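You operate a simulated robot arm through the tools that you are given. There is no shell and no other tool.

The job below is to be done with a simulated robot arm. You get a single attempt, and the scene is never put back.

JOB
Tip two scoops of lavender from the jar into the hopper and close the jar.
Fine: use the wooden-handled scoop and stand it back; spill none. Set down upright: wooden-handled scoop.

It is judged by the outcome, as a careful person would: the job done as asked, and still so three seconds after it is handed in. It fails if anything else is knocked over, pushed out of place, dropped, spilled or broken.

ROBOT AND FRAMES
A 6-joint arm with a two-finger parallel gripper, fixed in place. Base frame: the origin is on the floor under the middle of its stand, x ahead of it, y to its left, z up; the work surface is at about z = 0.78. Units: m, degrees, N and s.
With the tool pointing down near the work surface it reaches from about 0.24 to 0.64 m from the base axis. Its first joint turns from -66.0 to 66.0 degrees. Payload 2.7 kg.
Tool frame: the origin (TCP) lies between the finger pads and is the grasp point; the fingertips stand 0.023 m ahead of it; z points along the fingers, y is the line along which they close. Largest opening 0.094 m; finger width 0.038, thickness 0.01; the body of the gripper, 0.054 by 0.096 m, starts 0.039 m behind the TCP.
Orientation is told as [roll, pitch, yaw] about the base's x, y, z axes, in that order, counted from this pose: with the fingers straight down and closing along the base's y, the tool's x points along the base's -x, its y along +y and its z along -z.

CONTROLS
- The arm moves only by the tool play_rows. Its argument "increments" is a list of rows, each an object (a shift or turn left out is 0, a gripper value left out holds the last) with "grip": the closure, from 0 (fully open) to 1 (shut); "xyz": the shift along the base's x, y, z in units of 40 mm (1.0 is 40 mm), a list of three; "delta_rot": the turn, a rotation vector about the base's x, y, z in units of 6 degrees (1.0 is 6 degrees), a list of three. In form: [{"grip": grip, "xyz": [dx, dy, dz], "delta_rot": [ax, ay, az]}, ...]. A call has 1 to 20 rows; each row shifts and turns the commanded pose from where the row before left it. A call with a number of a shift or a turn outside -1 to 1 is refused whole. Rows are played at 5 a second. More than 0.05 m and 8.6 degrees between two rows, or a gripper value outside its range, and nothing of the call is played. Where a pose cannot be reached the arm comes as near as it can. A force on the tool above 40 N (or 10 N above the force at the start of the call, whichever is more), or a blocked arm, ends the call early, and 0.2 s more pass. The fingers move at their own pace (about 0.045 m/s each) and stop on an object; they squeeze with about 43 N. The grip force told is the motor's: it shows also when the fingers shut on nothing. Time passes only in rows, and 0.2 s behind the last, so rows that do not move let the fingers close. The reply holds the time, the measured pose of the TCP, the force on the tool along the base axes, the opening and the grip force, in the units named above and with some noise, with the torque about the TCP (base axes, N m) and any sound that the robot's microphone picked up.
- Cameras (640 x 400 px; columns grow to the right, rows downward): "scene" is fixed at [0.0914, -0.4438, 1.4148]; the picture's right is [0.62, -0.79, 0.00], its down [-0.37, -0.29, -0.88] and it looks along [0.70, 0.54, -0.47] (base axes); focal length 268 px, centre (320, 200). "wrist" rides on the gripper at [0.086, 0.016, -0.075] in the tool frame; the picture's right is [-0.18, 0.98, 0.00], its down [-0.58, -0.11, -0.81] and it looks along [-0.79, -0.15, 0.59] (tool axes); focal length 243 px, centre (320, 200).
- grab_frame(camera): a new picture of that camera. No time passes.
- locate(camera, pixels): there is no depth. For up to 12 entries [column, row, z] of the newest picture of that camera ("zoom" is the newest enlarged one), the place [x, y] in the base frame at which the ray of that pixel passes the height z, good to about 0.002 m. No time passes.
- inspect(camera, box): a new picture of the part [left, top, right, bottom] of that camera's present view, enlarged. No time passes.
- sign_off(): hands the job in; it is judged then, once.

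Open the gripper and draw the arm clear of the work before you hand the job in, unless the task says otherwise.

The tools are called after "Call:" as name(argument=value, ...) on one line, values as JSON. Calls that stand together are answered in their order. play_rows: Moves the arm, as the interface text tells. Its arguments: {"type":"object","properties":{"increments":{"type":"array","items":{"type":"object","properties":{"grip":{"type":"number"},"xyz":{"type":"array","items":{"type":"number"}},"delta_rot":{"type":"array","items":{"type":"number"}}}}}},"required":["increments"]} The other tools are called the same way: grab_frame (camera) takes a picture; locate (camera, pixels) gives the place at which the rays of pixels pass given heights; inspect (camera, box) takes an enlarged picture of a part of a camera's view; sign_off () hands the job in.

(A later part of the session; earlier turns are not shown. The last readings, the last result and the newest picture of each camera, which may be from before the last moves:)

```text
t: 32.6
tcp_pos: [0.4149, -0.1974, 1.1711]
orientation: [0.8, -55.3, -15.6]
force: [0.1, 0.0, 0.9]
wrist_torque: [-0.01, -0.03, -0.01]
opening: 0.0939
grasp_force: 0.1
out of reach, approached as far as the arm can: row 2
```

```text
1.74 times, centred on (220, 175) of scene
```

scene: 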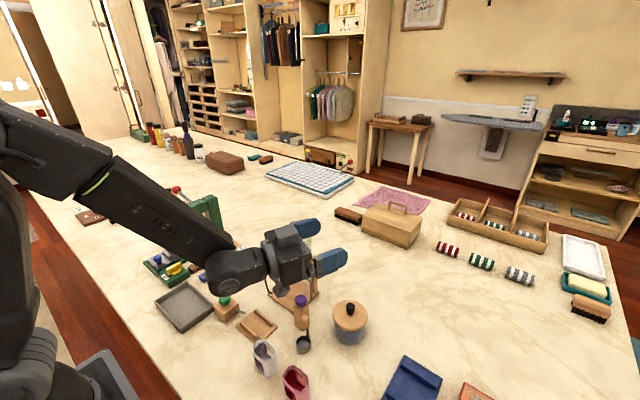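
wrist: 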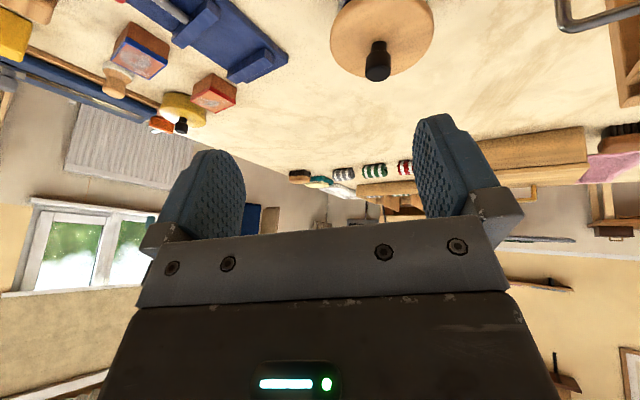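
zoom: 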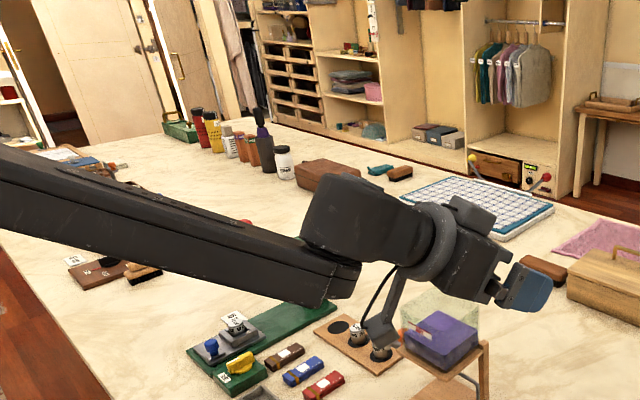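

The forearm rolled ~90° (wrist housing on top), so the bend joint's axis is now vertical. I swing the tool to the right about that axis to pass the bend joint through zero cleanly.

Call:
play_rows(increments=[{"delta_rot": [-0.548, 0.153, -0.822]}, {"delta_rot": [-0.548, 0.153, -0.822]}, {"delta_rot": [-0.548, 0.153, -0.822]}, {}])

Call:
inspect(camera="scene", box=[60, 60, 380, 290])

```text
t: 33.6
tcp_pos: [0.428, -0.1904, 1.1873]
orientation: [-12.9, -60.3, -13.9]
force: [-0.2, -0.6, 0.1]
wrist_torque: [0.0, -0.02, -0.01]
opening: 0.0942
grasp_force: 0.2
out of reach, approached as far as the arm can: row 3
```

```text
1.74 times, centred on (220, 175) of scene
```

zoom: 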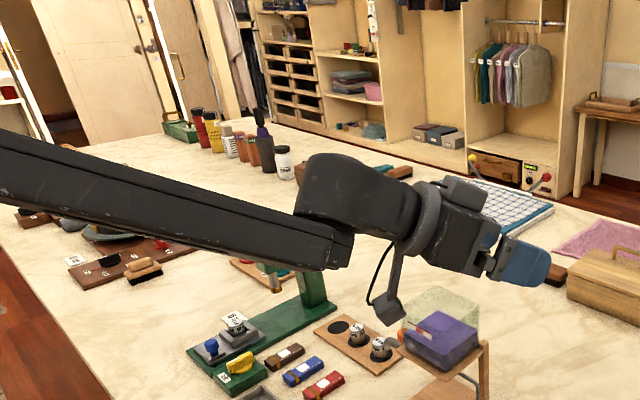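

I test pitching down from this rightward-leaning state and watch which way the forearm rolls.

Call:
play_rows(increments=[{"delta_rot": [0.42, 0.907, 0]}, {"delta_rot": [0.42, 0.907, 0]}, {}])

Call:
inspect(camera="scene", box=[60, 60, 380, 290])

```text
t: 34.4
tcp_pos: [0.4283, -0.2013, 1.1921]
orientation: [-14.9, -53.3, -15.7]
force: [0.3, 0.9, 0.9]
wrist_torque: [-0.01, -0.02, -0.04]
opening: 0.094
grasp_force: 0.1
out of reach, approached as far as the arm can: row 1
```

```text
1.74 times, centred on (220, 175) of scene
```

zoom: 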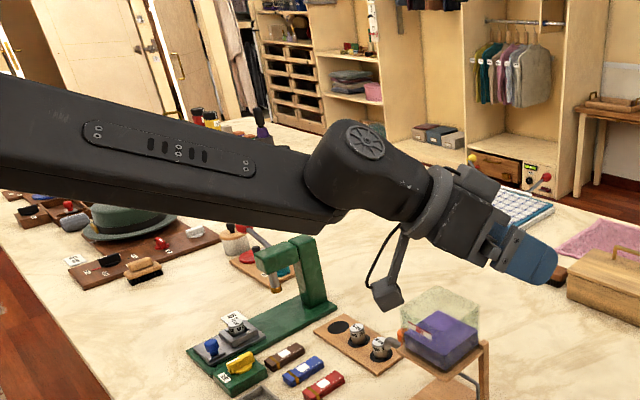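

The wrist cap now faces up-right and the last row was reached; I continue pitching down.

Call:
play_rows(increments=[{"delta_rot": [0.42, 0.907, 0]}, {"delta_rot": [0.42, 0.907, 0]}, {"delta_rot": [0.42, 0.907, 0]}, {}])

Call:
inspect(camera="scene", box=[60, 60, 380, 290])

```text
t: 35.4
tcp_pos: [0.4275, -0.1998, 1.1948]
orientation: [-11.4, -35.5, -18.2]
force: [0.2, -0.1, -0.9]
wrist_torque: [-0.02, 0.0, 0.02]
opening: 0.0939
grasp_force: 0.0
```

```text
1.74 times, centred on (220, 175) of scene
```

zoom: 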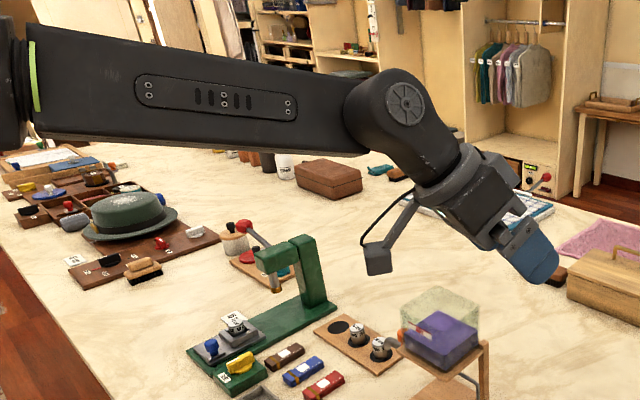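

The wrist has crossed properly (cap level, no limits flagged). Now I rotate to vertical while lowering to z≈1.03.

Call:
play_rows(increments=[{"xyz": [0, 0, -0.7], "delta_rot": [0.598, 0.838, 0.098]}, {"xyz": [0, 0, -0.7], "delta_rot": [0.598, 0.838, 0.098]}, {"xyz": [0, 0, -0.7], "delta_rot": [0.598, 0.838, 0.098]}, {"xyz": [0, 0, -0.7], "delta_rot": [0.598, 0.838, 0.098]}, {"xyz": [0, 0, -0.7], "delta_rot": [0.598, 0.838, 0.098]}, {"xyz": [0, 0, -0.6], "delta_rot": [0.598, 0.838, 0.098]}, {}])

```text
t: 37.0
tcp_pos: [0.4259, -0.1991, 1.0289]
orientation: [0.1, 0.1, -18.2]
force: [0.3, -0.9, 0.7]
wrist_torque: [0.01, 0.01, 0.03]
opening: 0.094
grasp_force: 0.0
```

Vertical again. Now I test, empty, the alternative pouring motion: go over the hopper at z≈1.125 with yaw 0, which will then be tilted sideways (roll).

Call:
play_rows(increments=[{"xyz": [0, 0, 0.8]}, {"xyz": [0, 0, 0.8]}, {"xyz": [0, 0, 0.8]}, {"xyz": [0.45, 0.9, 0], "delta_rot": [0, 0, 0.607]}, {"xyz": [0.45, 0.9, 0], "delta_rot": [0, 0, 0.607]}, {"xyz": [0.45, 0.9, 0], "delta_rot": [0, 0, 0.607]}, {"xyz": [0.45, 0.9, 0], "delta_rot": [0, 0, 0.607]}, {"xyz": [0.44, 0.88, 0], "delta_rot": [0, 0, 0.607]}, {}])

```text
t: 39.0
tcp_pos: [0.5167, -0.0208, 1.126]
orientation: [0.0, 0.0, 0.1]
force: [0.1, 0.1, 0.1]
wrist_torque: [0.01, -0.04, -0.02]
opening: 0.0941
grasp_force: 0.0
```

Reached. Now I roll the tool sideways (+x axis) keeping the imagined cup mouth over the hopper centre.

Call:
play_rows(increments=[{"xyz": [0, -0.144, 0], "delta_rot": [1, 0, 0]}, {"xyz": [0, -0.142, 0], "delta_rot": [1, 0, 0]}, {"xyz": [0, -0.139, 0], "delta_rot": [1, 0, 0]}, {"xyz": [0, -0.134, 0], "delta_rot": [1, 0, 0]}, {"xyz": [0, -0.128, 0], "delta_rot": [1, 0, 0]}, {"xyz": [0, -0.121, 0], "delta_rot": [1, 0, 0]}, {"xyz": [0, -0.112, 0], "delta_rot": [1, 0, 0]}, {"xyz": [0, -0.102, 0], "delta_rot": [1, 0, 0]}, {"xyz": [0, -0.091, 0], "delta_rot": [1, 0, 0]}, {}])

Call:
grab_frame(camera="scene")

```text
t: 41.2
tcp_pos: [0.5177, -0.0656, 1.125]
orientation: [54.1, 0.0, 0.0]
force: [0.7, -0.2, 0.2]
wrist_torque: [0.02, -0.06, 0.01]
opening: 0.0939
grasp_force: 0.1
```

```text
taken
```

scene: 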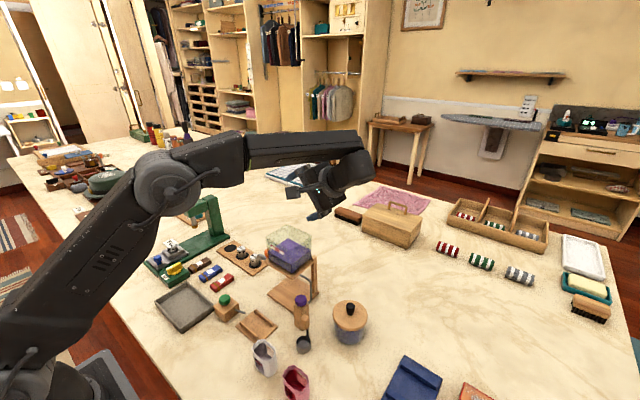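

54° reached without trouble; I continue to 108° while lowering about 45 mm.

Call:
play_rows(increments=[{"xyz": [0, -0.078, -0.12], "delta_rot": [1, 0, 0]}, {"xyz": [0, -0.065, -0.12], "delta_rot": [1, 0, 0]}, {"xyz": [0, -0.052, -0.12], "delta_rot": [1, 0, 0]}, {"xyz": [0, -0.037, -0.12], "delta_rot": [1, 0, 0]}, {"xyz": [0, -0.023, -0.12], "delta_rot": [1, 0, 0]}, {"xyz": [0, -0.008, -0.12], "delta_rot": [1, 0, 0]}, {"xyz": [0, 0.008, -0.12], "delta_rot": [1, 0, 0]}, {"xyz": [0, 0.023, -0.12], "delta_rot": [1, 0, 0]}, {"xyz": [0, 0.037, -0.12], "delta_rot": [1, 0, 0]}, {}])

Call:
grab_frame(camera="scene")

Call:
grab_frame(camera="wrist")

```text
t: 43.4
tcp_pos: [0.5411, -0.0345, 1.0824]
orientation: [107.8, 0.1, -0.8]
force: [0.1, -0.8, 0.2]
wrist_torque: [-0.02, -0.02, 0.01]
opening: 0.0939
grasp_force: 0.1
out of reach, approached as far as the arm can: row 8, 9
```

```text
taken
```

scene: 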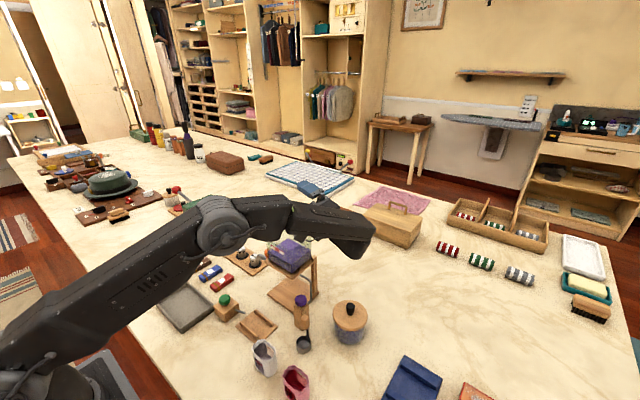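

```text
taken
```

wrist: 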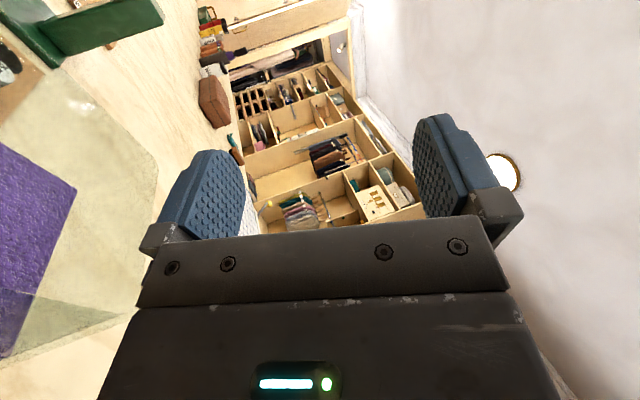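

Sideways roll is fine up to ~96° but not beyond. I'll raise, return to vertical over the hopper, and then test tilting along a forward-left diagonal, which should allow more tilt.

Call:
play_rows(increments=[{"xyz": [-0.15, -0.2, 0.5], "delta_rot": [-1, 0, 0]}, {"xyz": [-0.15, -0.2, 0.5], "delta_rot": [-1, 0, 0]}, {"xyz": [-0.15, -0.2, 0.3], "delta_rot": [-1, 0, 0]}, {"xyz": [-0.15, 0, 0], "delta_rot": [-1, 0, 0]}, {"xyz": [0, 0.05, 0], "delta_rot": [-1, 0, 0]}, {"xyz": [0, 0.05, 0], "delta_rot": [-1, 0, 0]}, {"xyz": [0, 0.05, 0], "delta_rot": [-1, 0, 0]}, {"xyz": [0, 0.07, 0], "delta_rot": [-1, 0, 0]}, {"xyz": [0, 0.07, 0], "delta_rot": [-1, 0, 0]}, {"xyz": [0, 0.07, 0], "delta_rot": [-1, 0, 0]}, {"xyz": [0, 0.07, 0], "delta_rot": [-1, 0, 0]}, {"xyz": [0, 0.07, 0], "delta_rot": [-1, 0, 0]}, {"xyz": [0, 0.07, 0], "delta_rot": [-1, 0, 0]}, {"xyz": [0, 0.07, 0], "delta_rot": [-1, 0, 0]}, {"xyz": [0, 0.07, 0], "delta_rot": [-1, 0, 0]}, {"xyz": [0, 0.07, 0], "delta_rot": [-1, 0, 0]}, {"xyz": [0, 0.07, 0], "delta_rot": [-1, 0, 0]}, {"xyz": [0, 0.07, 0], "delta_rot": [-0.97, 0, 0]}, {}])

```text
t: 47.4
tcp_pos: [0.5145, -0.0222, 1.136]
orientation: [0.1, 0.0, 0.0]
force: [-0.2, 0.8, 0.7]
wrist_torque: [0.02, -0.01, 0.02]
opening: 0.0941
grasp_force: 0.0
```

Vertical at (0.5145,−0.022,1.136). Now I test the diagonal tilt (axis (0.707,−0.707,0)) up to 114°, keeping the imagined mouth over the hopper.

Call:
play_rows(increments=[{"xyz": [-0.1, -0.1, 0], "delta_rot": [0.707, -0.707, 0]}, {"xyz": [-0.1, -0.1, 0], "delta_rot": [0.707, -0.707, 0]}, {"xyz": [-0.1, -0.1, 0], "delta_rot": [0.707, -0.707, 0]}, {"xyz": [-0.1, -0.1, 0], "delta_rot": [0.707, -0.707, 0]}, {"xyz": [-0.1, -0.1, 0], "delta_rot": [0.707, -0.707, 0]}, {"xyz": [-0.083, -0.083, -0.075], "delta_rot": [0.707, -0.707, 0]}, {"xyz": [-0.083, -0.083, -0.075], "delta_rot": [0.707, -0.707, 0]}, {"xyz": [-0.083, -0.083, -0.075], "delta_rot": [0.707, -0.707, 0]}, {"xyz": [-0.083, -0.083, -0.075], "delta_rot": [0.707, -0.707, 0]}, {"xyz": [-0.083, -0.083, -0.075], "delta_rot": [0.707, -0.707, 0]}, {"xyz": [-0.041, -0.041, -0.075], "delta_rot": [0.707, -0.707, 0]}, {"xyz": [-0.041, -0.041, -0.075], "delta_rot": [0.707, -0.707, 0]}, {"xyz": [-0.041, -0.041, -0.075], "delta_rot": [0.707, -0.707, 0]}, {"xyz": [-0.041, -0.041, -0.075], "delta_rot": [0.707, -0.707, 0]}, {"xyz": [-0.041, -0.041, -0.075], "delta_rot": [0.707, -0.707, 0]}, {"delta_rot": [0.707, -0.707, 0]}, {"delta_rot": [0.707, -0.707, 0]}, {"delta_rot": [0.707, -0.707, 0]}, {"delta_rot": [0.707, -0.707, 0]}, {}])

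Call:
grab_frame(camera="scene")

```text
t: 51.6
tcp_pos: [0.4698, -0.0656, 1.1052]
orientation: [122.4, -40.4, -67.2]
force: [-0.4, -0.7, 0.1]
wrist_torque: [0.04, 0.0, -0.01]
opening: 0.0941
grasp_force: 0.1
```

```text
taken
```

scene: 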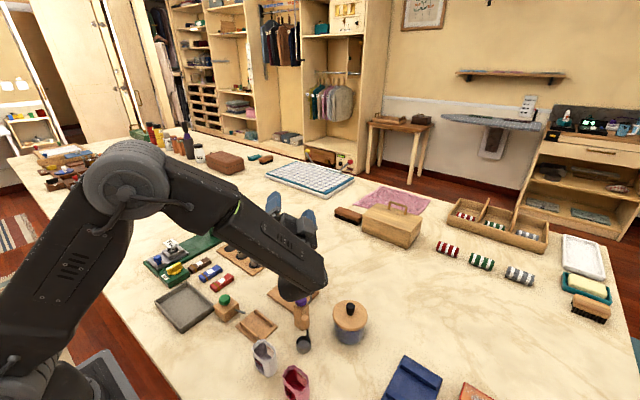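

The diagonal tilt to 114° works with no limits flagged. I reverse it exactly back to vertical.

Call:
play_rows(increments=[{"delta_rot": [-0.707, 0.707, 0]}, {"delta_rot": [-0.707, 0.707, 0]}, {"delta_rot": [-0.707, 0.707, 0]}, {"delta_rot": [-0.707, 0.707, 0]}, {"xyz": [0.041, 0.041, 0.075], "delta_rot": [-0.707, 0.707, 0]}, {"xyz": [0.041, 0.041, 0.075], "delta_rot": [-0.707, 0.707, 0]}, {"xyz": [0.041, 0.041, 0.075], "delta_rot": [-0.707, 0.707, 0]}, {"xyz": [0.041, 0.041, 0.075], "delta_rot": [-0.707, 0.707, 0]}, {"xyz": [0.041, 0.041, 0.075], "delta_rot": [-0.707, 0.707, 0]}, {"xyz": [0.083, 0.083, 0.075], "delta_rot": [-0.707, 0.707, 0]}, {"xyz": [0.083, 0.083, 0.075], "delta_rot": [-0.707, 0.707, 0]}, {"xyz": [0.083, 0.083, 0.075], "delta_rot": [-0.707, 0.707, 0]}, {"xyz": [0.083, 0.083, 0.075], "delta_rot": [-0.707, 0.707, 0]}, {"xyz": [0.083, 0.083, 0.075], "delta_rot": [-0.707, 0.707, 0]}, {"xyz": [0.1, 0.1, 0], "delta_rot": [-0.707, 0.707, 0]}, {"xyz": [0.1, 0.1, 0], "delta_rot": [-0.707, 0.707, 0]}, {"xyz": [0.1, 0.1, 0], "delta_rot": [-0.707, 0.707, 0]}, {"xyz": [0.1, 0.1, 0], "delta_rot": [-0.707, 0.707, 0]}, {"xyz": [0.1, 0.1, 0], "delta_rot": [-0.707, 0.707, 0]}, {}])

```text
t: 55.8
tcp_pos: [0.5146, -0.0215, 1.1377]
orientation: [0.2, 0.1, 0.0]
force: [-0.2, -0.3, 0.2]
wrist_torque: [-0.01, 0.0, 0.01]
opening: 0.0942
grasp_force: 0.0
```

Back to vertical. Now I move above the jar knob (0.498,−0.2185) and descend to z≈0.95.

Call:
play_rows(increments=[{"xyz": [-0.083, -0.985, 0]}, {"xyz": [-0.083, -0.985, 0]}, {"xyz": [-0.083, -0.985, 0]}, {"xyz": [-0.083, -0.985, 0]}, {"xyz": [-0.083, -0.985, 0]}, {"xyz": [0, 0, -0.9]}, {"xyz": [0, 0, -0.9]}, {"xyz": [0, 0, -0.9]}, {"xyz": [0, 0, -0.9]}, {"xyz": [0, 0, -0.9]}, {}])

Call:
grab_frame(camera="wrist")

Call:
inspect(camera="scene", box=[290, 230, 400, 350])

```text
t: 58.2
tcp_pos: [0.4969, -0.2194, 0.955]
orientation: [0.2, -0.1, 0.0]
force: [-0.3, -0.4, -0.1]
wrist_torque: [0.0, -0.01, -0.02]
opening: 0.0945
grasp_force: 0.1
```

```text
taken
```

wrist: 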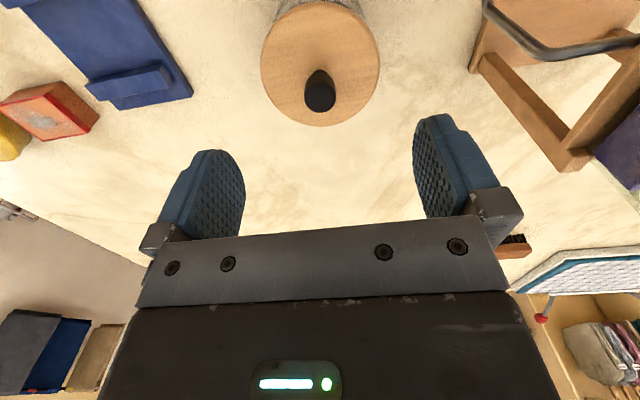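

```text
3.33 times, centred on (345, 290) of scene
```

zoom: 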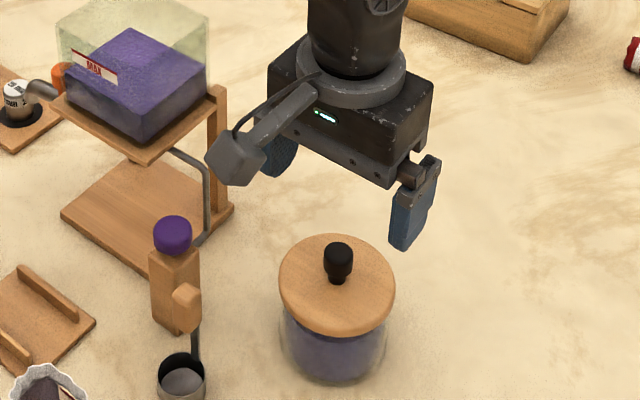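

Knob top is at (320,97) in the wrist view. I locate knob and lid center.

Call:
locate(camera="wrist", pixels=[[320, 97, 0.88], [320, 97, 0.87], [320, 62, 0.85], [260, 62, 0.845], [380, 62, 0.845], [320, 1, 0.845], [322, 126, 0.845], [307, 95, 0.875], [335, 95, 0.875]])

```text
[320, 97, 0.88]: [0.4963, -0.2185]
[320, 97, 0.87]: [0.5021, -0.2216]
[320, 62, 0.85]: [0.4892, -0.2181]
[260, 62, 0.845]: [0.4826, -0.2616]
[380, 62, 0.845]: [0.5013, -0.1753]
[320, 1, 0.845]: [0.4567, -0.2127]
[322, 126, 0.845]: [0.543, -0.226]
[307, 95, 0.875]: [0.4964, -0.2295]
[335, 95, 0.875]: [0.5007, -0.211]
```

Knob center ≈(0.4985,−0.2195). I half-close the fingers and descend to z≈0.878 around the knob.

Call:
play_rows(increments=[{"xyz": [0.03, 0, -0.6], "grip": 0.45}, {"xyz": [0, 0, -0.6]}, {"xyz": [0, 0, -0.4]}, {"xyz": [0, 0, -0.2]}, {"xyz": [0, 0, -0.12]}, {}])

Call:
inspect(camera="scene", box=[310, 270, 390, 350])

Call:
grab_frame(camera="wrist")

```text
t: 59.6
tcp_pos: [0.4989, -0.2188, 0.8786]
orientation: [0.2, 0.1, 0.0]
force: [0.1, 0.6, 0.5]
wrist_torque: [0.03, 0.01, 0.03]
opening: 0.0517
grasp_force: 0.0
```

```text
5.00 times, centred on (350, 310) of scene
```

zoom: 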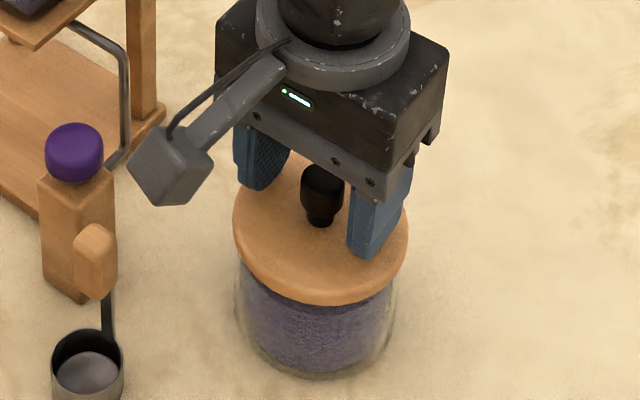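

```text
taken
```

wrist: 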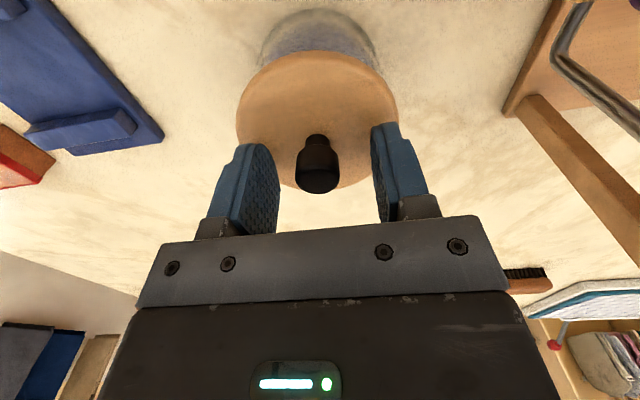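

The knob sits between the fingers at (318,175), about 2 mm toward −y; I nudge and close the grip.

Call:
play_rows(increments=[{"xyz": [0, -0.05, 0]}, {"grip": 1.0}, {}, {}, {}])

Call:
inspect(camera="scene", box=[310, 270, 390, 350])

```text
t: 60.8
tcp_pos: [0.4989, -0.2203, 0.879]
orientation: [0.2, -0.1, 0.0]
force: [0.2, 0.3, 0.1]
wrist_torque: [0.01, 0.01, 0.01]
opening: 0.0204
grasp_force: 43.2
heard: snap
```

```text
5.00 times, centred on (350, 310) of scene
```

zoom: 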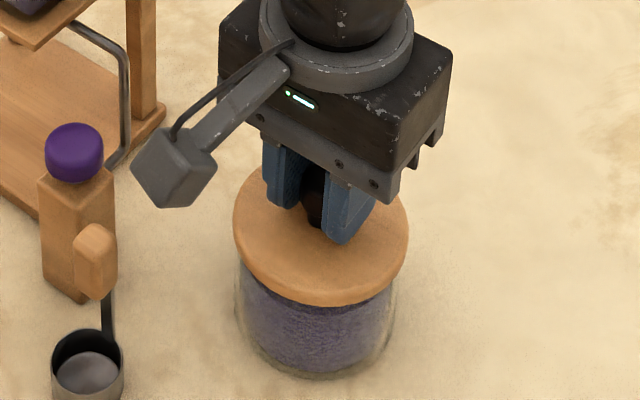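

Gripped the knob (opening 20 mm, 43 N, a snap heard). I lift gently by 8 mm and check the force and whether the jar comes along.

Call:
play_rows(increments=[{"xyz": [0, 0, 0.1]}, {"xyz": [0, 0, 0.1]}, {}])

Call:
inspect(camera="scene", box=[310, 270, 390, 350])

```text
t: 61.6
tcp_pos: [0.4988, -0.2199, 0.8869]
orientation: [0.2, 0.0, -0.1]
force: [0.1, 0.2, -0.1]
wrist_torque: [0.01, -0.01, 0.0]
opening: 0.0205
grasp_force: 42.9
```

```text
5.00 times, centred on (350, 310) of scene
```

zoom: 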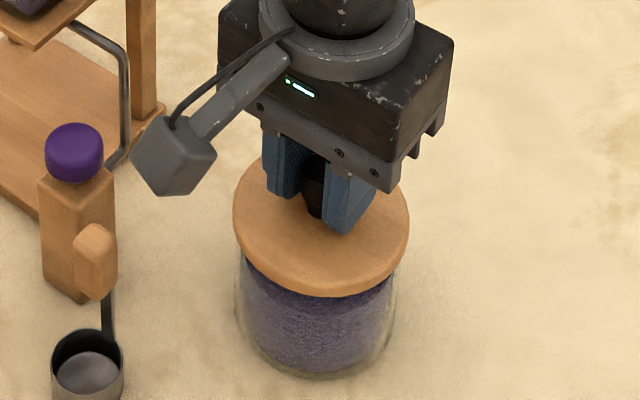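

The lid rises while the jar stays. I lift further and look inside.

Call:
play_rows(increments=[{"xyz": [0, 0, 0.25]}, {"xyz": [0, 0, 0.5]}, {"xyz": [0, 0, 0.7]}, {"xyz": [0, 0, 0.7]}, {}])

Call:
inspect(camera="scene", box=[290, 240, 400, 360])

```text
t: 62.8
tcp_pos: [0.4959, -0.2205, 0.9746]
orientation: [0.2, 0.0, 0.0]
force: [-0.5, -0.2, -0.4]
wrist_torque: [-0.02, -0.02, 0.0]
opening: 0.0204
grasp_force: 43.0
```

```text
3.33 times, centred on (345, 300) of scene
```

zoom: 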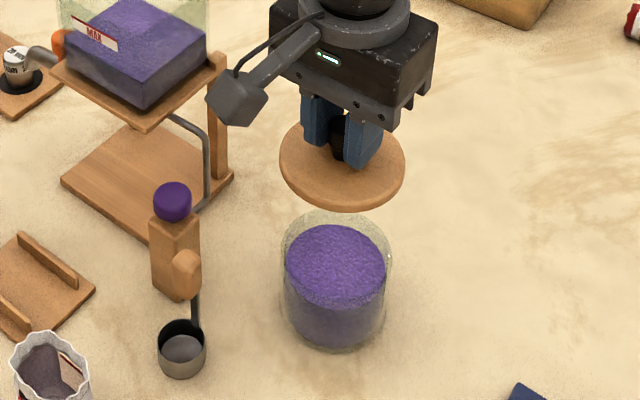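

The jar is open with purple lavender inside. I carry the lid to the free spot (0.415,−0.29).

Call:
play_rows(increments=[{"xyz": [-0.5, -0.43, 0]}, {"xyz": [-0.5, -0.43, 0]}, {"xyz": [-0.5, -0.43, 0]}, {"xyz": [-0.52, -0.45, 0]}, {"xyz": [0, 0, -0.8]}, {"xyz": [0, 0, -0.8]}, {}])

Call:
grab_frame(camera="scene")

Call:
inspect(camera="scene", box=[280, 280, 420, 400])

```text
t: 64.4
tcp_pos: [0.4173, -0.2912, 0.9089]
orientation: [0.1, 0.0, 0.1]
force: [-0.2, 0.4, -0.1]
wrist_torque: [0.0, -0.01, 0.0]
opening: 0.0203
grasp_force: 42.9
```

```text
taken
```

scene: 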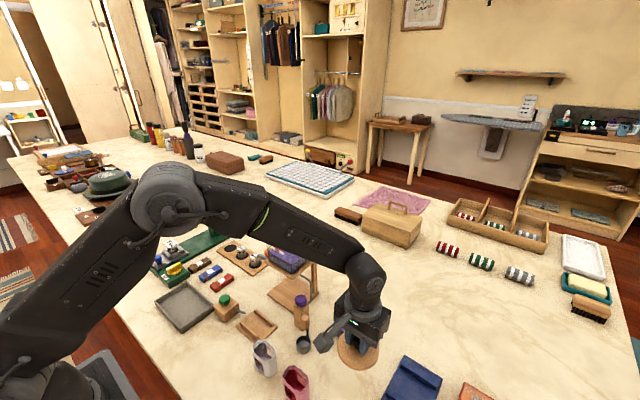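

```text
3.33 times, centred on (350, 340) of scene
```

zoom: 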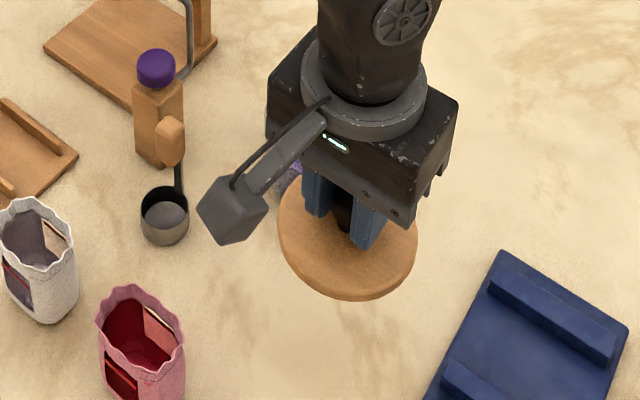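

I check the pink bag's position relative to the wrist camera's body before descending.

Call:
locate(camera="zoom", pixels=[[140, 318, 0.86], [140, 318, 0.84], [185, 330, 0.86], [100, 315, 0.86], [143, 395, 0.78], [320, 270, 0.78], [232, 215, 0.97], [232, 215, 0.98]])

```text
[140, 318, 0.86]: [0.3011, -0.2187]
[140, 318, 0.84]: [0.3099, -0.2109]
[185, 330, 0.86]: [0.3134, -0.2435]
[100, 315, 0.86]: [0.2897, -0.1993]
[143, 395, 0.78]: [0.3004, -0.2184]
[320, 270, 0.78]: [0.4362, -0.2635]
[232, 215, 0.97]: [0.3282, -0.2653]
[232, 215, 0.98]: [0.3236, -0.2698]
```

The bag's corner is near the camera body, so I shift to (0.43,−0.30) and descend slowly.

Call:
play_rows(increments=[{"xyz": [0.31, -0.22, 0]}, {"xyz": [0, 0, -0.6]}, {"xyz": [0, 0, -0.6]}, {"xyz": [0, 0, -0.5]}, {}])

Call:
inspect(camera="scene", box=[280, 280, 420, 400])

```text
t: 65.6
tcp_pos: [0.4319, -0.2985, 0.8414]
orientation: [0.1, 0.0, 0.0]
force: [-0.1, -0.3, -0.4]
wrist_torque: [0.02, 0.01, -0.01]
opening: 0.0205
grasp_force: 42.4
```

```text
3.33 times, centred on (350, 340) of scene
```

zoom: 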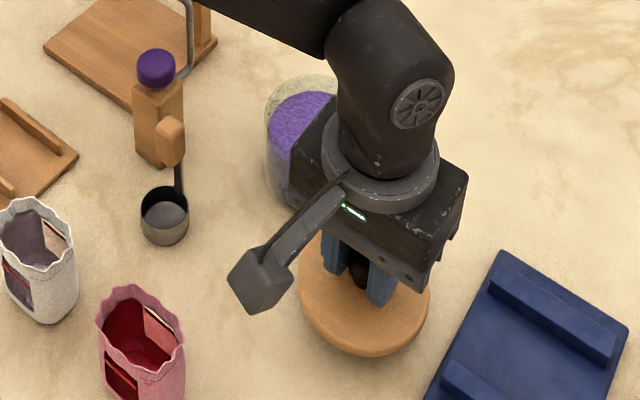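

Clear all around. I descend in small steps until contact is felt.

Call:
play_rows(increments=[{"xyz": [0, 0, -0.1]}, {"xyz": [0, 0, -0.1]}, {"xyz": [0, 0, -0.08]}, {"xyz": [0, 0, -0.08]}, {}])

```text
t: 66.8
tcp_pos: [0.4305, -0.3003, 0.8271]
orientation: [0.1, 0.0, 0.0]
force: [0.5, 0.4, -0.3]
wrist_torque: [-0.02, -0.02, 0.0]
opening: 0.0206
grasp_force: 43.4
```

No contact yet at z=0.827; I keep descending in 2 mm steps.

Call:
play_rows(increments=[{"xyz": [0, 0, -0.05]}, {"xyz": [0, 0, -0.05]}, {"xyz": [0, 0, -0.05]}, {}])

Call:
inspect(camera="scene", box=[310, 320, 400, 390])

```text
t: 67.8
tcp_pos: [0.431, -0.2994, 0.8205]
orientation: [0.2, 0.0, 0.1]
force: [0.2, 0.2, -1.2]
wrist_torque: [0.0, 0.01, 0.03]
opening: 0.0205
grasp_force: 43.5
```

```text
5.71 times, centred on (355, 355) of scene
```

zoom: 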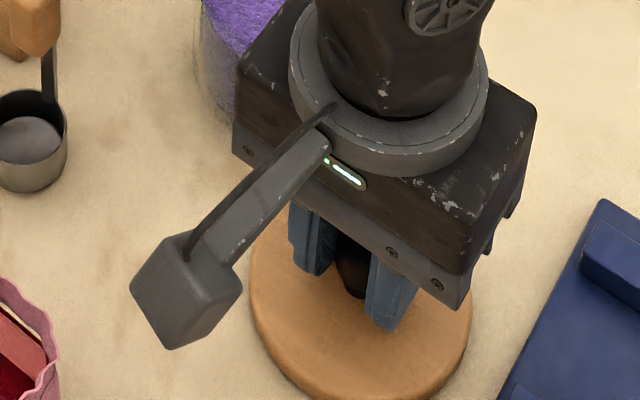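

The lid is nearly on the table. Two more 1.5 mm steps.

Call:
play_rows(increments=[{"xyz": [0, 0, -0.04]}, {}])

Call:
play_rows(increments=[{"xyz": [0, 0, -0.04]}, {}])

```text
t: 68.4
tcp_pos: [0.4325, -0.3006, 0.8183]
orientation: [0.2, 0.0, 0.0]
force: [-0.9, 0.3, 0.3]
wrist_torque: [-0.01, 0.01, 0.05]
opening: 0.0205
grasp_force: 43.3
```

```text
t: 69.0
tcp_pos: [0.4318, -0.2986, 0.8171]
orientation: [0.2, -0.1, 0.0]
force: [0.1, -0.7, -1.3]
wrist_torque: [0.0, 0.0, -0.01]
opening: 0.0203
grasp_force: 43.3
```

No clear contact; I continue with 1.5 mm steps.

Call:
play_rows(increments=[{"xyz": [0, 0, -0.04]}, {}])

Call:
play_rows(increments=[{"xyz": [0, 0, -0.04]}, {}])

Call:
inspect(camera="scene", box=[320, 330, 400, 390])

```text
t: 69.6
tcp_pos: [0.4334, -0.2994, 0.8186]
orientation: [0.1, -0.1, 0.1]
force: [-3.9, 0.1, 13.2]
wrist_torque: [-0.19, 0.16, -0.07]
opening: 0.0206
grasp_force: 43.2
```

```text
t: 70.2
tcp_pos: [0.4327, -0.2993, 0.8169]
orientation: [-0.1, -0.2, 0.0]
force: [-11.3, -0.7, 31.9]
wrist_torque: [-0.23, 0.38, -0.08]
opening: 0.0205
grasp_force: 43.5
```

```text
6.67 times, centred on (360, 360) of scene
```

zoom: 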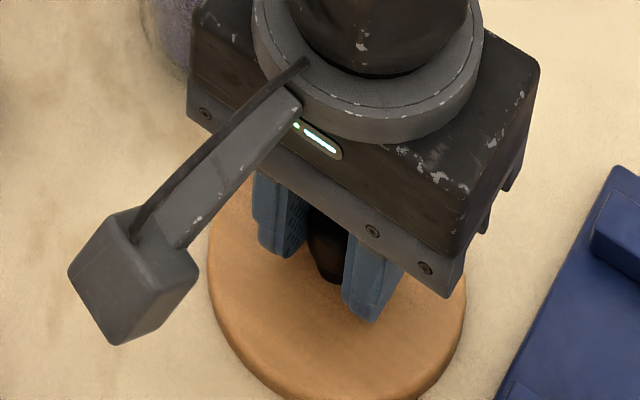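

Contact felt (32 N). I back off about 2 mm to relieve and open the fingers.

Call:
play_rows(increments=[{"xyz": [0, 0, 0.055]}, {}, {"grip": 0.5}, {}, {}])

Call:
inspect(camera="scene", box=[320, 330, 400, 390])

```text
t: 71.4
tcp_pos: [0.4323, -0.2988, 0.8163]
orientation: [0.2, 0.0, 0.0]
force: [-0.5, 0.5, 0.8]
wrist_torque: [-0.04, 0.0, 0.03]
opening: 0.0472
grasp_force: 0.1
```

```text
6.67 times, centred on (360, 360) of scene
```

zoom: 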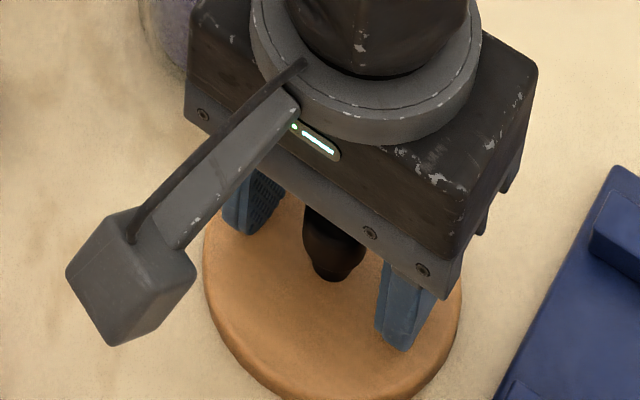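

The lid is resting flat. I raise the gripper and move above the scoop grip at (0.4035,−0.1555).

Call:
play_rows(increments=[{"xyz": [0, 0, 0.4]}, {"xyz": [0, 0, 0.9]}, {"xyz": [0, 0, 0.9]}, {"xyz": [0, 0, 0.9]}, {"xyz": [0, 0, 0.9]}, {"xyz": [-0.18, 0.9, 0]}, {"xyz": [-0.18, 0.9, 0]}, {"xyz": [-0.18, 0.9, 0]}, {"xyz": [-0.18, 0.88, 0], "grip": 0.55}, {}])

Call:
grab_frame(camera="wrist")

Call:
grab_frame(camera="scene")

```text
t: 73.6
tcp_pos: [0.405, -0.1559, 0.978]
orientation: [0.1, 0.0, 0.0]
force: [0.5, -0.2, 0.8]
wrist_torque: [-0.01, 0.01, 0.03]
opening: 0.0422
grasp_force: 0.0
```

```text
taken
```

wrist: 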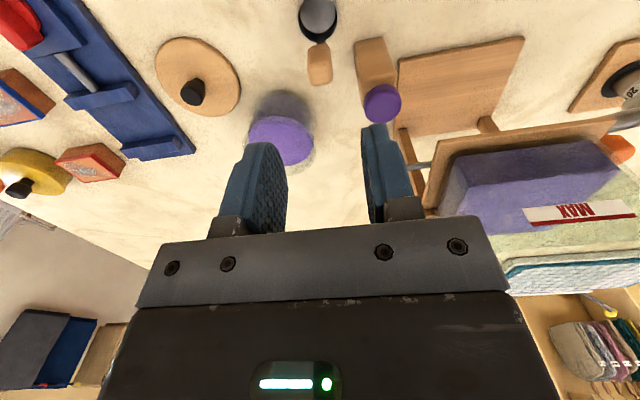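

```text
taken
```

scene: 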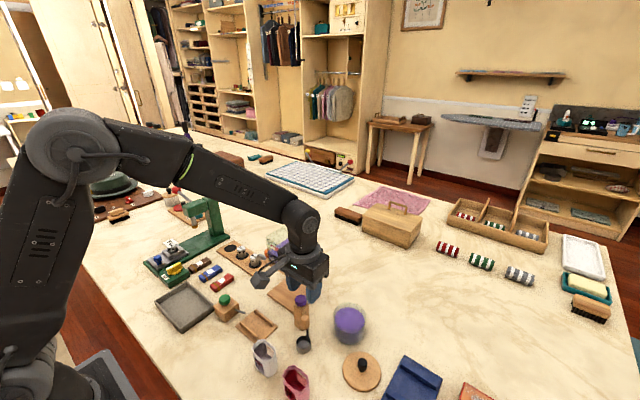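

I check the grip position from here and measure the lavender surface height from both views.

Call:
inspect(camera="wrist", box=[230, 40, 350, 170])

Call:
inspect(camera="scene", box=[320, 295, 380, 350])

Call:
locate(camera="wrist", pixels=[[320, 72, 0.88], [320, 72, 0.87], [308, 72, 0.88], [332, 72, 0.88]])

```text
3.08 times, centred on (290, 105) of wrist
```

zoom: 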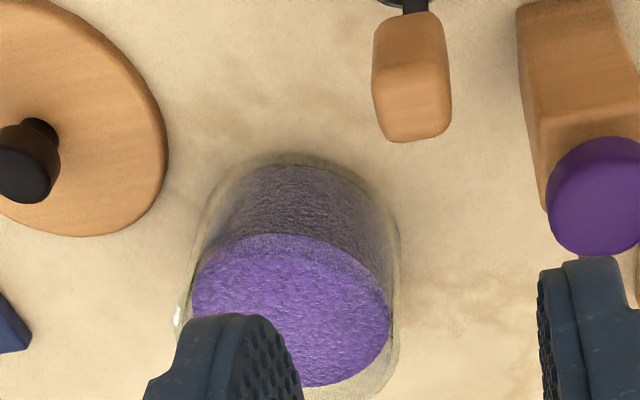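

```text
7.27 times, centred on (350, 322) of scene
```

zoom: 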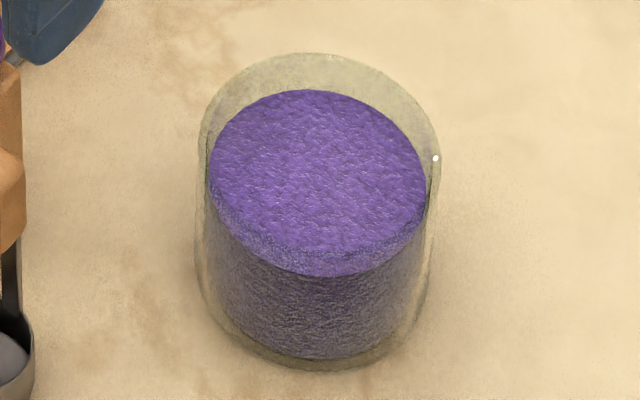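

```text
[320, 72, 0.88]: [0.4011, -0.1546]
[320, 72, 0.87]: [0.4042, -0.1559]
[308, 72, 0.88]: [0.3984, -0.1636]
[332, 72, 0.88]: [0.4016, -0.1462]
```

I find the surface height by matching the scene ray with the known jar axis (0.4985,−0.2195).

Call:
locate(camera="scene", pixels=[[349.7, 319.7, 0.8], [349.7, 319.7, 0.81], [349.7, 319.7, 0.82], [349.7, 319.7, 0.83], [349.7, 319.7, 0.84], [334.6, 320, 0.825], [364.9, 320, 0.825], [348.5, 307, 0.825], [349, 332.6, 0.825]])

Call:
locate(camera="wrist", pixels=[[280.5, 115.5, 0.825], [313, 142, 0.825], [281, 166, 0.825], [249, 140, 0.825]])

```text
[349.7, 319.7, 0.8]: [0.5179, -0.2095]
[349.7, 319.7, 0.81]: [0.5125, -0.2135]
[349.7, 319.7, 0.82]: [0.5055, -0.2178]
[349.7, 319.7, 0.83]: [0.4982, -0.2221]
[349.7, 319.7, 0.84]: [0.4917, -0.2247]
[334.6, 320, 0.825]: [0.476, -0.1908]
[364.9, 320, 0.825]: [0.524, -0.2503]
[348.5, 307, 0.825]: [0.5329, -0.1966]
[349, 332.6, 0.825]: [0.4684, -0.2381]
```

```text
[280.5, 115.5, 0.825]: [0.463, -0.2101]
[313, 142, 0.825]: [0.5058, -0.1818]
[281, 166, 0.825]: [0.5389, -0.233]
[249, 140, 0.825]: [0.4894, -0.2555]
```

Surface is at z≈0.826, rim ≈0.84, so a level dip works. I descend onto the scoop's wooden grip to z≈0.866.

Call:
play_rows(increments=[{"xyz": [-0.03, 0, -0.7]}, {"xyz": [0, 0, -0.7]}, {"xyz": [0, 0, -0.6]}, {"xyz": [0, 0, -0.4]}, {"xyz": [0, 0, -0.4]}, {}])

Call:
grab_frame(camera="wrist")

Call:
inspect(camera="scene", box=[270, 290, 340, 360])

```text
t: 75.0
tcp_pos: [0.4029, -0.1539, 0.8659]
orientation: [0.2, 0.0, 0.1]
force: [-0.4, 0.5, -0.1]
wrist_torque: [-0.01, -0.01, -0.01]
opening: 0.0422
grasp_force: 0.0
```

```text
taken
```

wrist: 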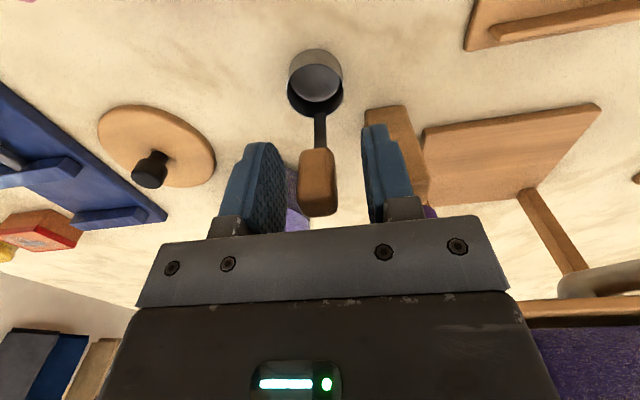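

```text
5.71 times, centred on (305, 325) of scene
```

zoom: 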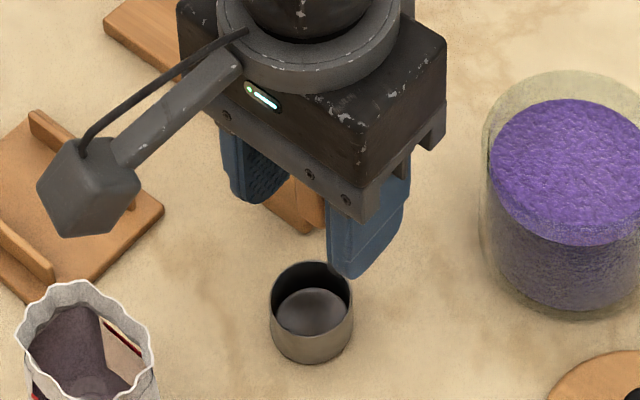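

The grip is ~3 mm toward −y of the finger center. I check the clearance to the purple-knob block before closing.

Call:
locate(camera="scene", pixels=[[302.2, 330.2, 0.78], [294.7, 325, 0.78], [309, 322, 0.78]])

Call:
locate(camera="wrist", pixels=[[365, 110, 0.78], [365, 110, 0.85], [404, 105, 0.78], [430, 205, 0.78]])

```text
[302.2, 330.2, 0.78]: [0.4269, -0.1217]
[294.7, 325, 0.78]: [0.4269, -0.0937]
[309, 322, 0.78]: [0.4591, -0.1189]
```

```text
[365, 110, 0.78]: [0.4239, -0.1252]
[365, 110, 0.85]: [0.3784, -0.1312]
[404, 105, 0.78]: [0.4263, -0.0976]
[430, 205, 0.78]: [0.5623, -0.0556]
```

There's a few mm of clearance to the block. I shift −3 mm in y and close on the grip.

Call:
play_rows(increments=[{"xyz": [0, -0.07, 0]}, {"grip": 1.0}, {}, {}, {}])

Call:
inspect(camera="scene", box=[270, 290, 340, 360])

Call:
grab_frame(camera="wrist")

```text
t: 76.2
tcp_pos: [0.4026, -0.1562, 0.8649]
orientation: [0.2, 0.0, 0.0]
force: [0.1, 0.3, 0.4]
wrist_torque: [-0.01, 0.01, -0.01]
opening: 0.0175
grasp_force: 43.5
```

```text
5.71 times, centred on (305, 325) of scene
```

zoom: 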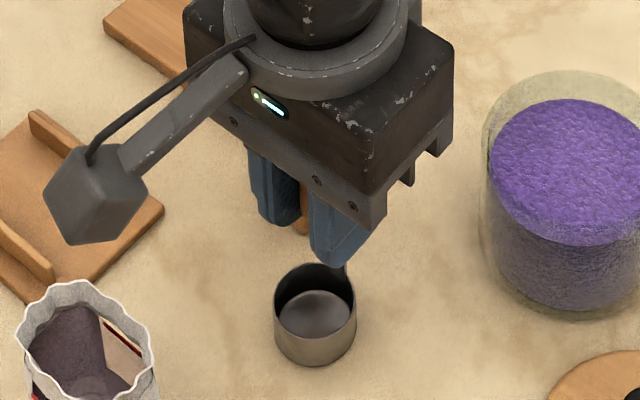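

```text
taken
```

wrist: 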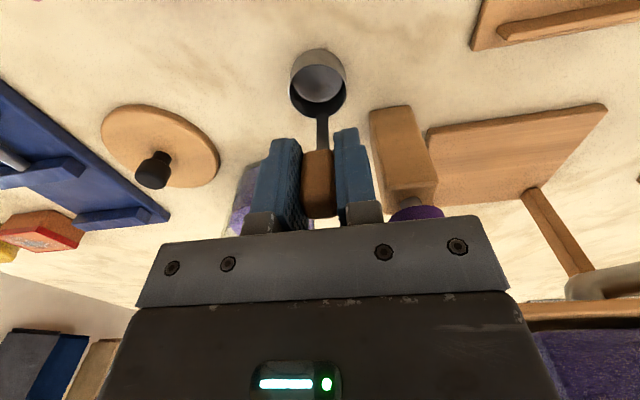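

Gripped (17.5 mm). I lift 2 cm and check the scoop hangs straight.

Call:
play_rows(increments=[{"xyz": [0, 0, 0.25]}, {"xyz": [0, 0, 0.5]}, {"xyz": [0, 0, 0.75]}, {"xyz": [0, 0, 0.75]}, {}])

Call:
inspect(camera="scene", box=[260, 250, 350, 350])

Call:
grab_frame(camera="wrist")

```text
t: 77.4
tcp_pos: [0.4013, -0.1579, 0.9566]
orientation: [0.2, -0.1, 0.1]
force: [0.0, -0.2, -0.1]
wrist_torque: [-0.01, 0.0, 0.0]
opening: 0.0175
grasp_force: 42.7
```

```text
4.00 times, centred on (305, 300) of scene
```

zoom: 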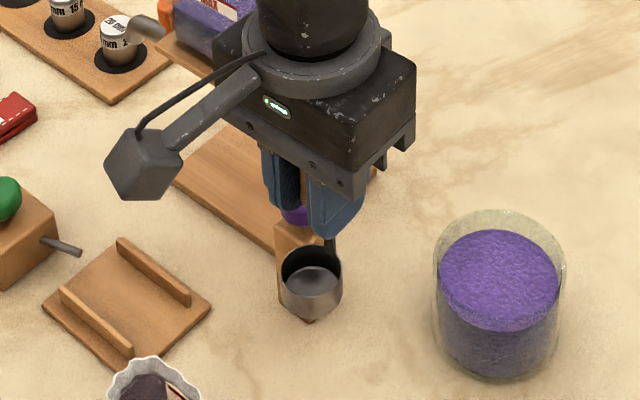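

```text
taken
```

wrist: 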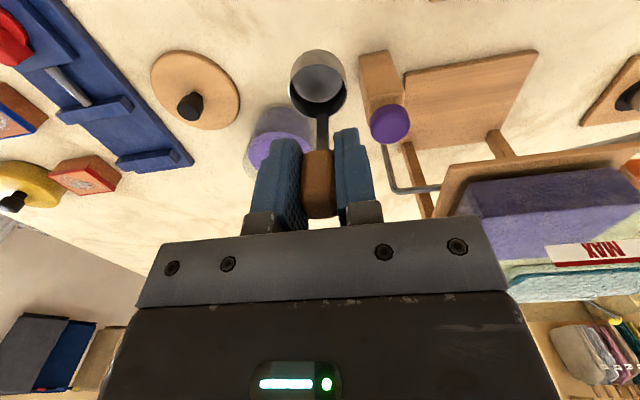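

The scoop hangs upright. I measure its cup relative to the TCP in the wrist view (rim center about (318,78)).

Call:
inspect(camera="wrist", box=[270, 35, 370, 165])

Call:
locate(camera="wrist", pixels=[[318, 76, 0.9016], [290, 78, 0.9016], [347, 78, 0.9016], [318, 50, 0.9016], [318, 116, 0.9016]])

```text
3.08 times, centred on (320, 100) of wrist
```

zoom: 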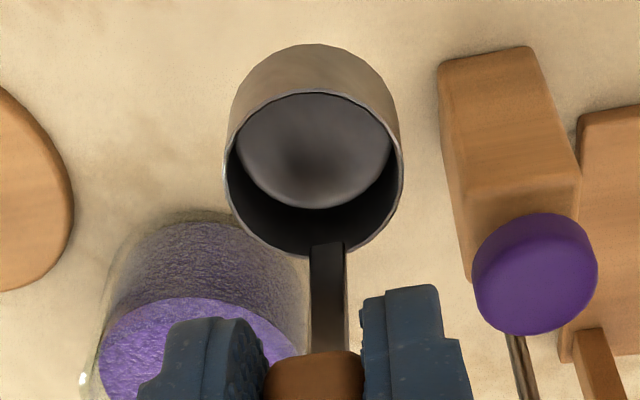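

```text
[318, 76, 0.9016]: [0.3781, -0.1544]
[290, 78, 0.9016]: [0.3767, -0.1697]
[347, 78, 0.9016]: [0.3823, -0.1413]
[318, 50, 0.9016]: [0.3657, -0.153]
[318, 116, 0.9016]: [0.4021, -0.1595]
```

Cup center is offset (−14 mm, +1 mm) from the TCP. I move so the cup is above the jar center.

Call:
play_rows(increments=[{"xyz": [0.56, -0.31, 0.1]}, {"xyz": [0.56, -0.31, 0]}, {"xyz": [0.56, -0.31, 0]}, {"xyz": [0.56, -0.31, 0]}, {"xyz": [0.56, -0.32, 0]}, {}])

Call:
grab_frame(camera="wrist")

Call:
inspect(camera="scene", box=[310, 260, 400, 350])

```text
t: 78.8
tcp_pos: [0.5122, -0.2188, 0.9604]
orientation: [0.1, -0.1, 0.1]
force: [0.0, -0.2, -1.4]
wrist_torque: [-0.01, -0.01, 0.01]
opening: 0.0176
grasp_force: 43.4
```

```text
taken
```

wrist: 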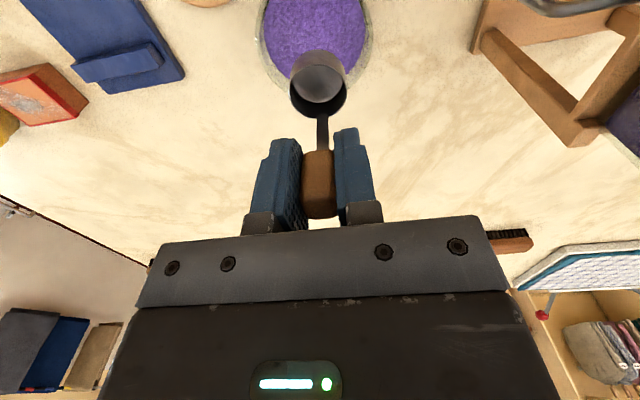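

```text
4.44 times, centred on (355, 305) of scene
```

zoom: 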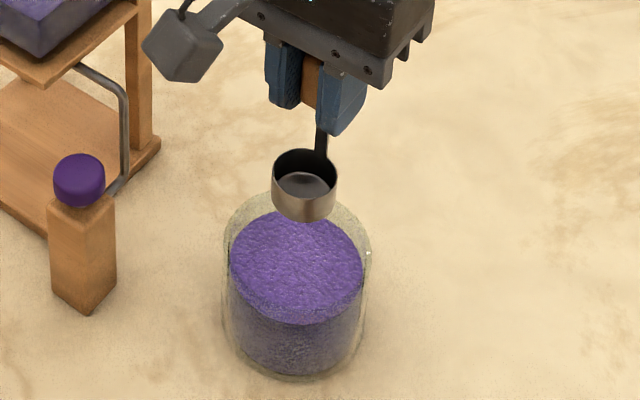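

I lower to just above the lavender and check alignment with the jar.

Call:
play_rows(increments=[{"xyz": [0.02, -0.02, -0.4]}, {"xyz": [0, 0, -0.4]}, {}])

Call:
inspect(camera="scene", box=[310, 260, 400, 350])

Call:
inspect(camera="wrist", box=[240, 0, 400, 160])

```text
t: 79.6
tcp_pos: [0.5133, -0.2211, 0.927]
orientation: [0.2, 0.0, 0.0]
force: [0.3, 0.2, -0.4]
wrist_torque: [0.0, -0.01, 0.01]
opening: 0.0175
grasp_force: 42.9
```

```text
4.44 times, centred on (355, 305) of scene
```

zoom: 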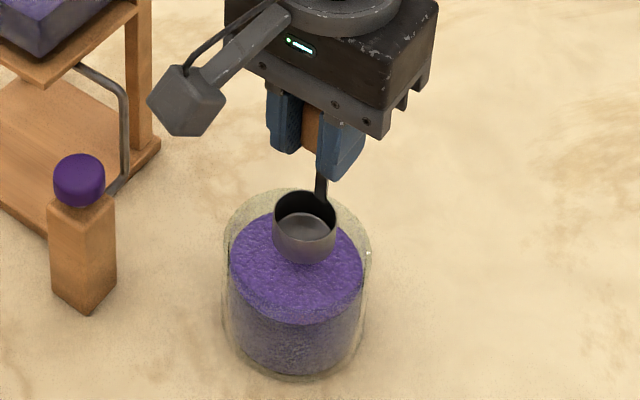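

```text
2.50 times, centred on (320, 80) of wrist
```

zoom: 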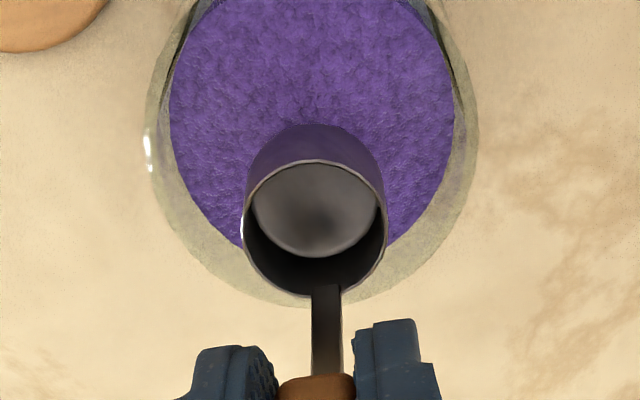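

Aligned (jar center column 312, cup 314 in zoom). I lower the cup slowly into the lavender.

Call:
play_rows(increments=[{"xyz": [0, 0, -0.2]}, {"xyz": [0, 0, -0.2]}, {"xyz": [0, 0, -0.2]}, {"xyz": [0, 0, -0.2]}, {}])

Call:
inspect(camera="scene", box=[310, 260, 400, 350])

```text
t: 80.8
tcp_pos: [0.5141, -0.2216, 0.8937]
orientation: [0.2, 0.0, -0.1]
force: [-0.2, -0.8, -1.2]
wrist_torque: [0.01, -0.01, 0.0]
opening: 0.0174
grasp_force: 43.4
```

```text
4.44 times, centred on (355, 305) of scene
```

zoom: 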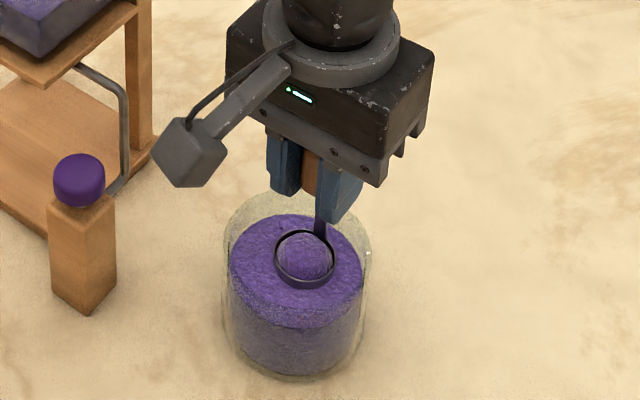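

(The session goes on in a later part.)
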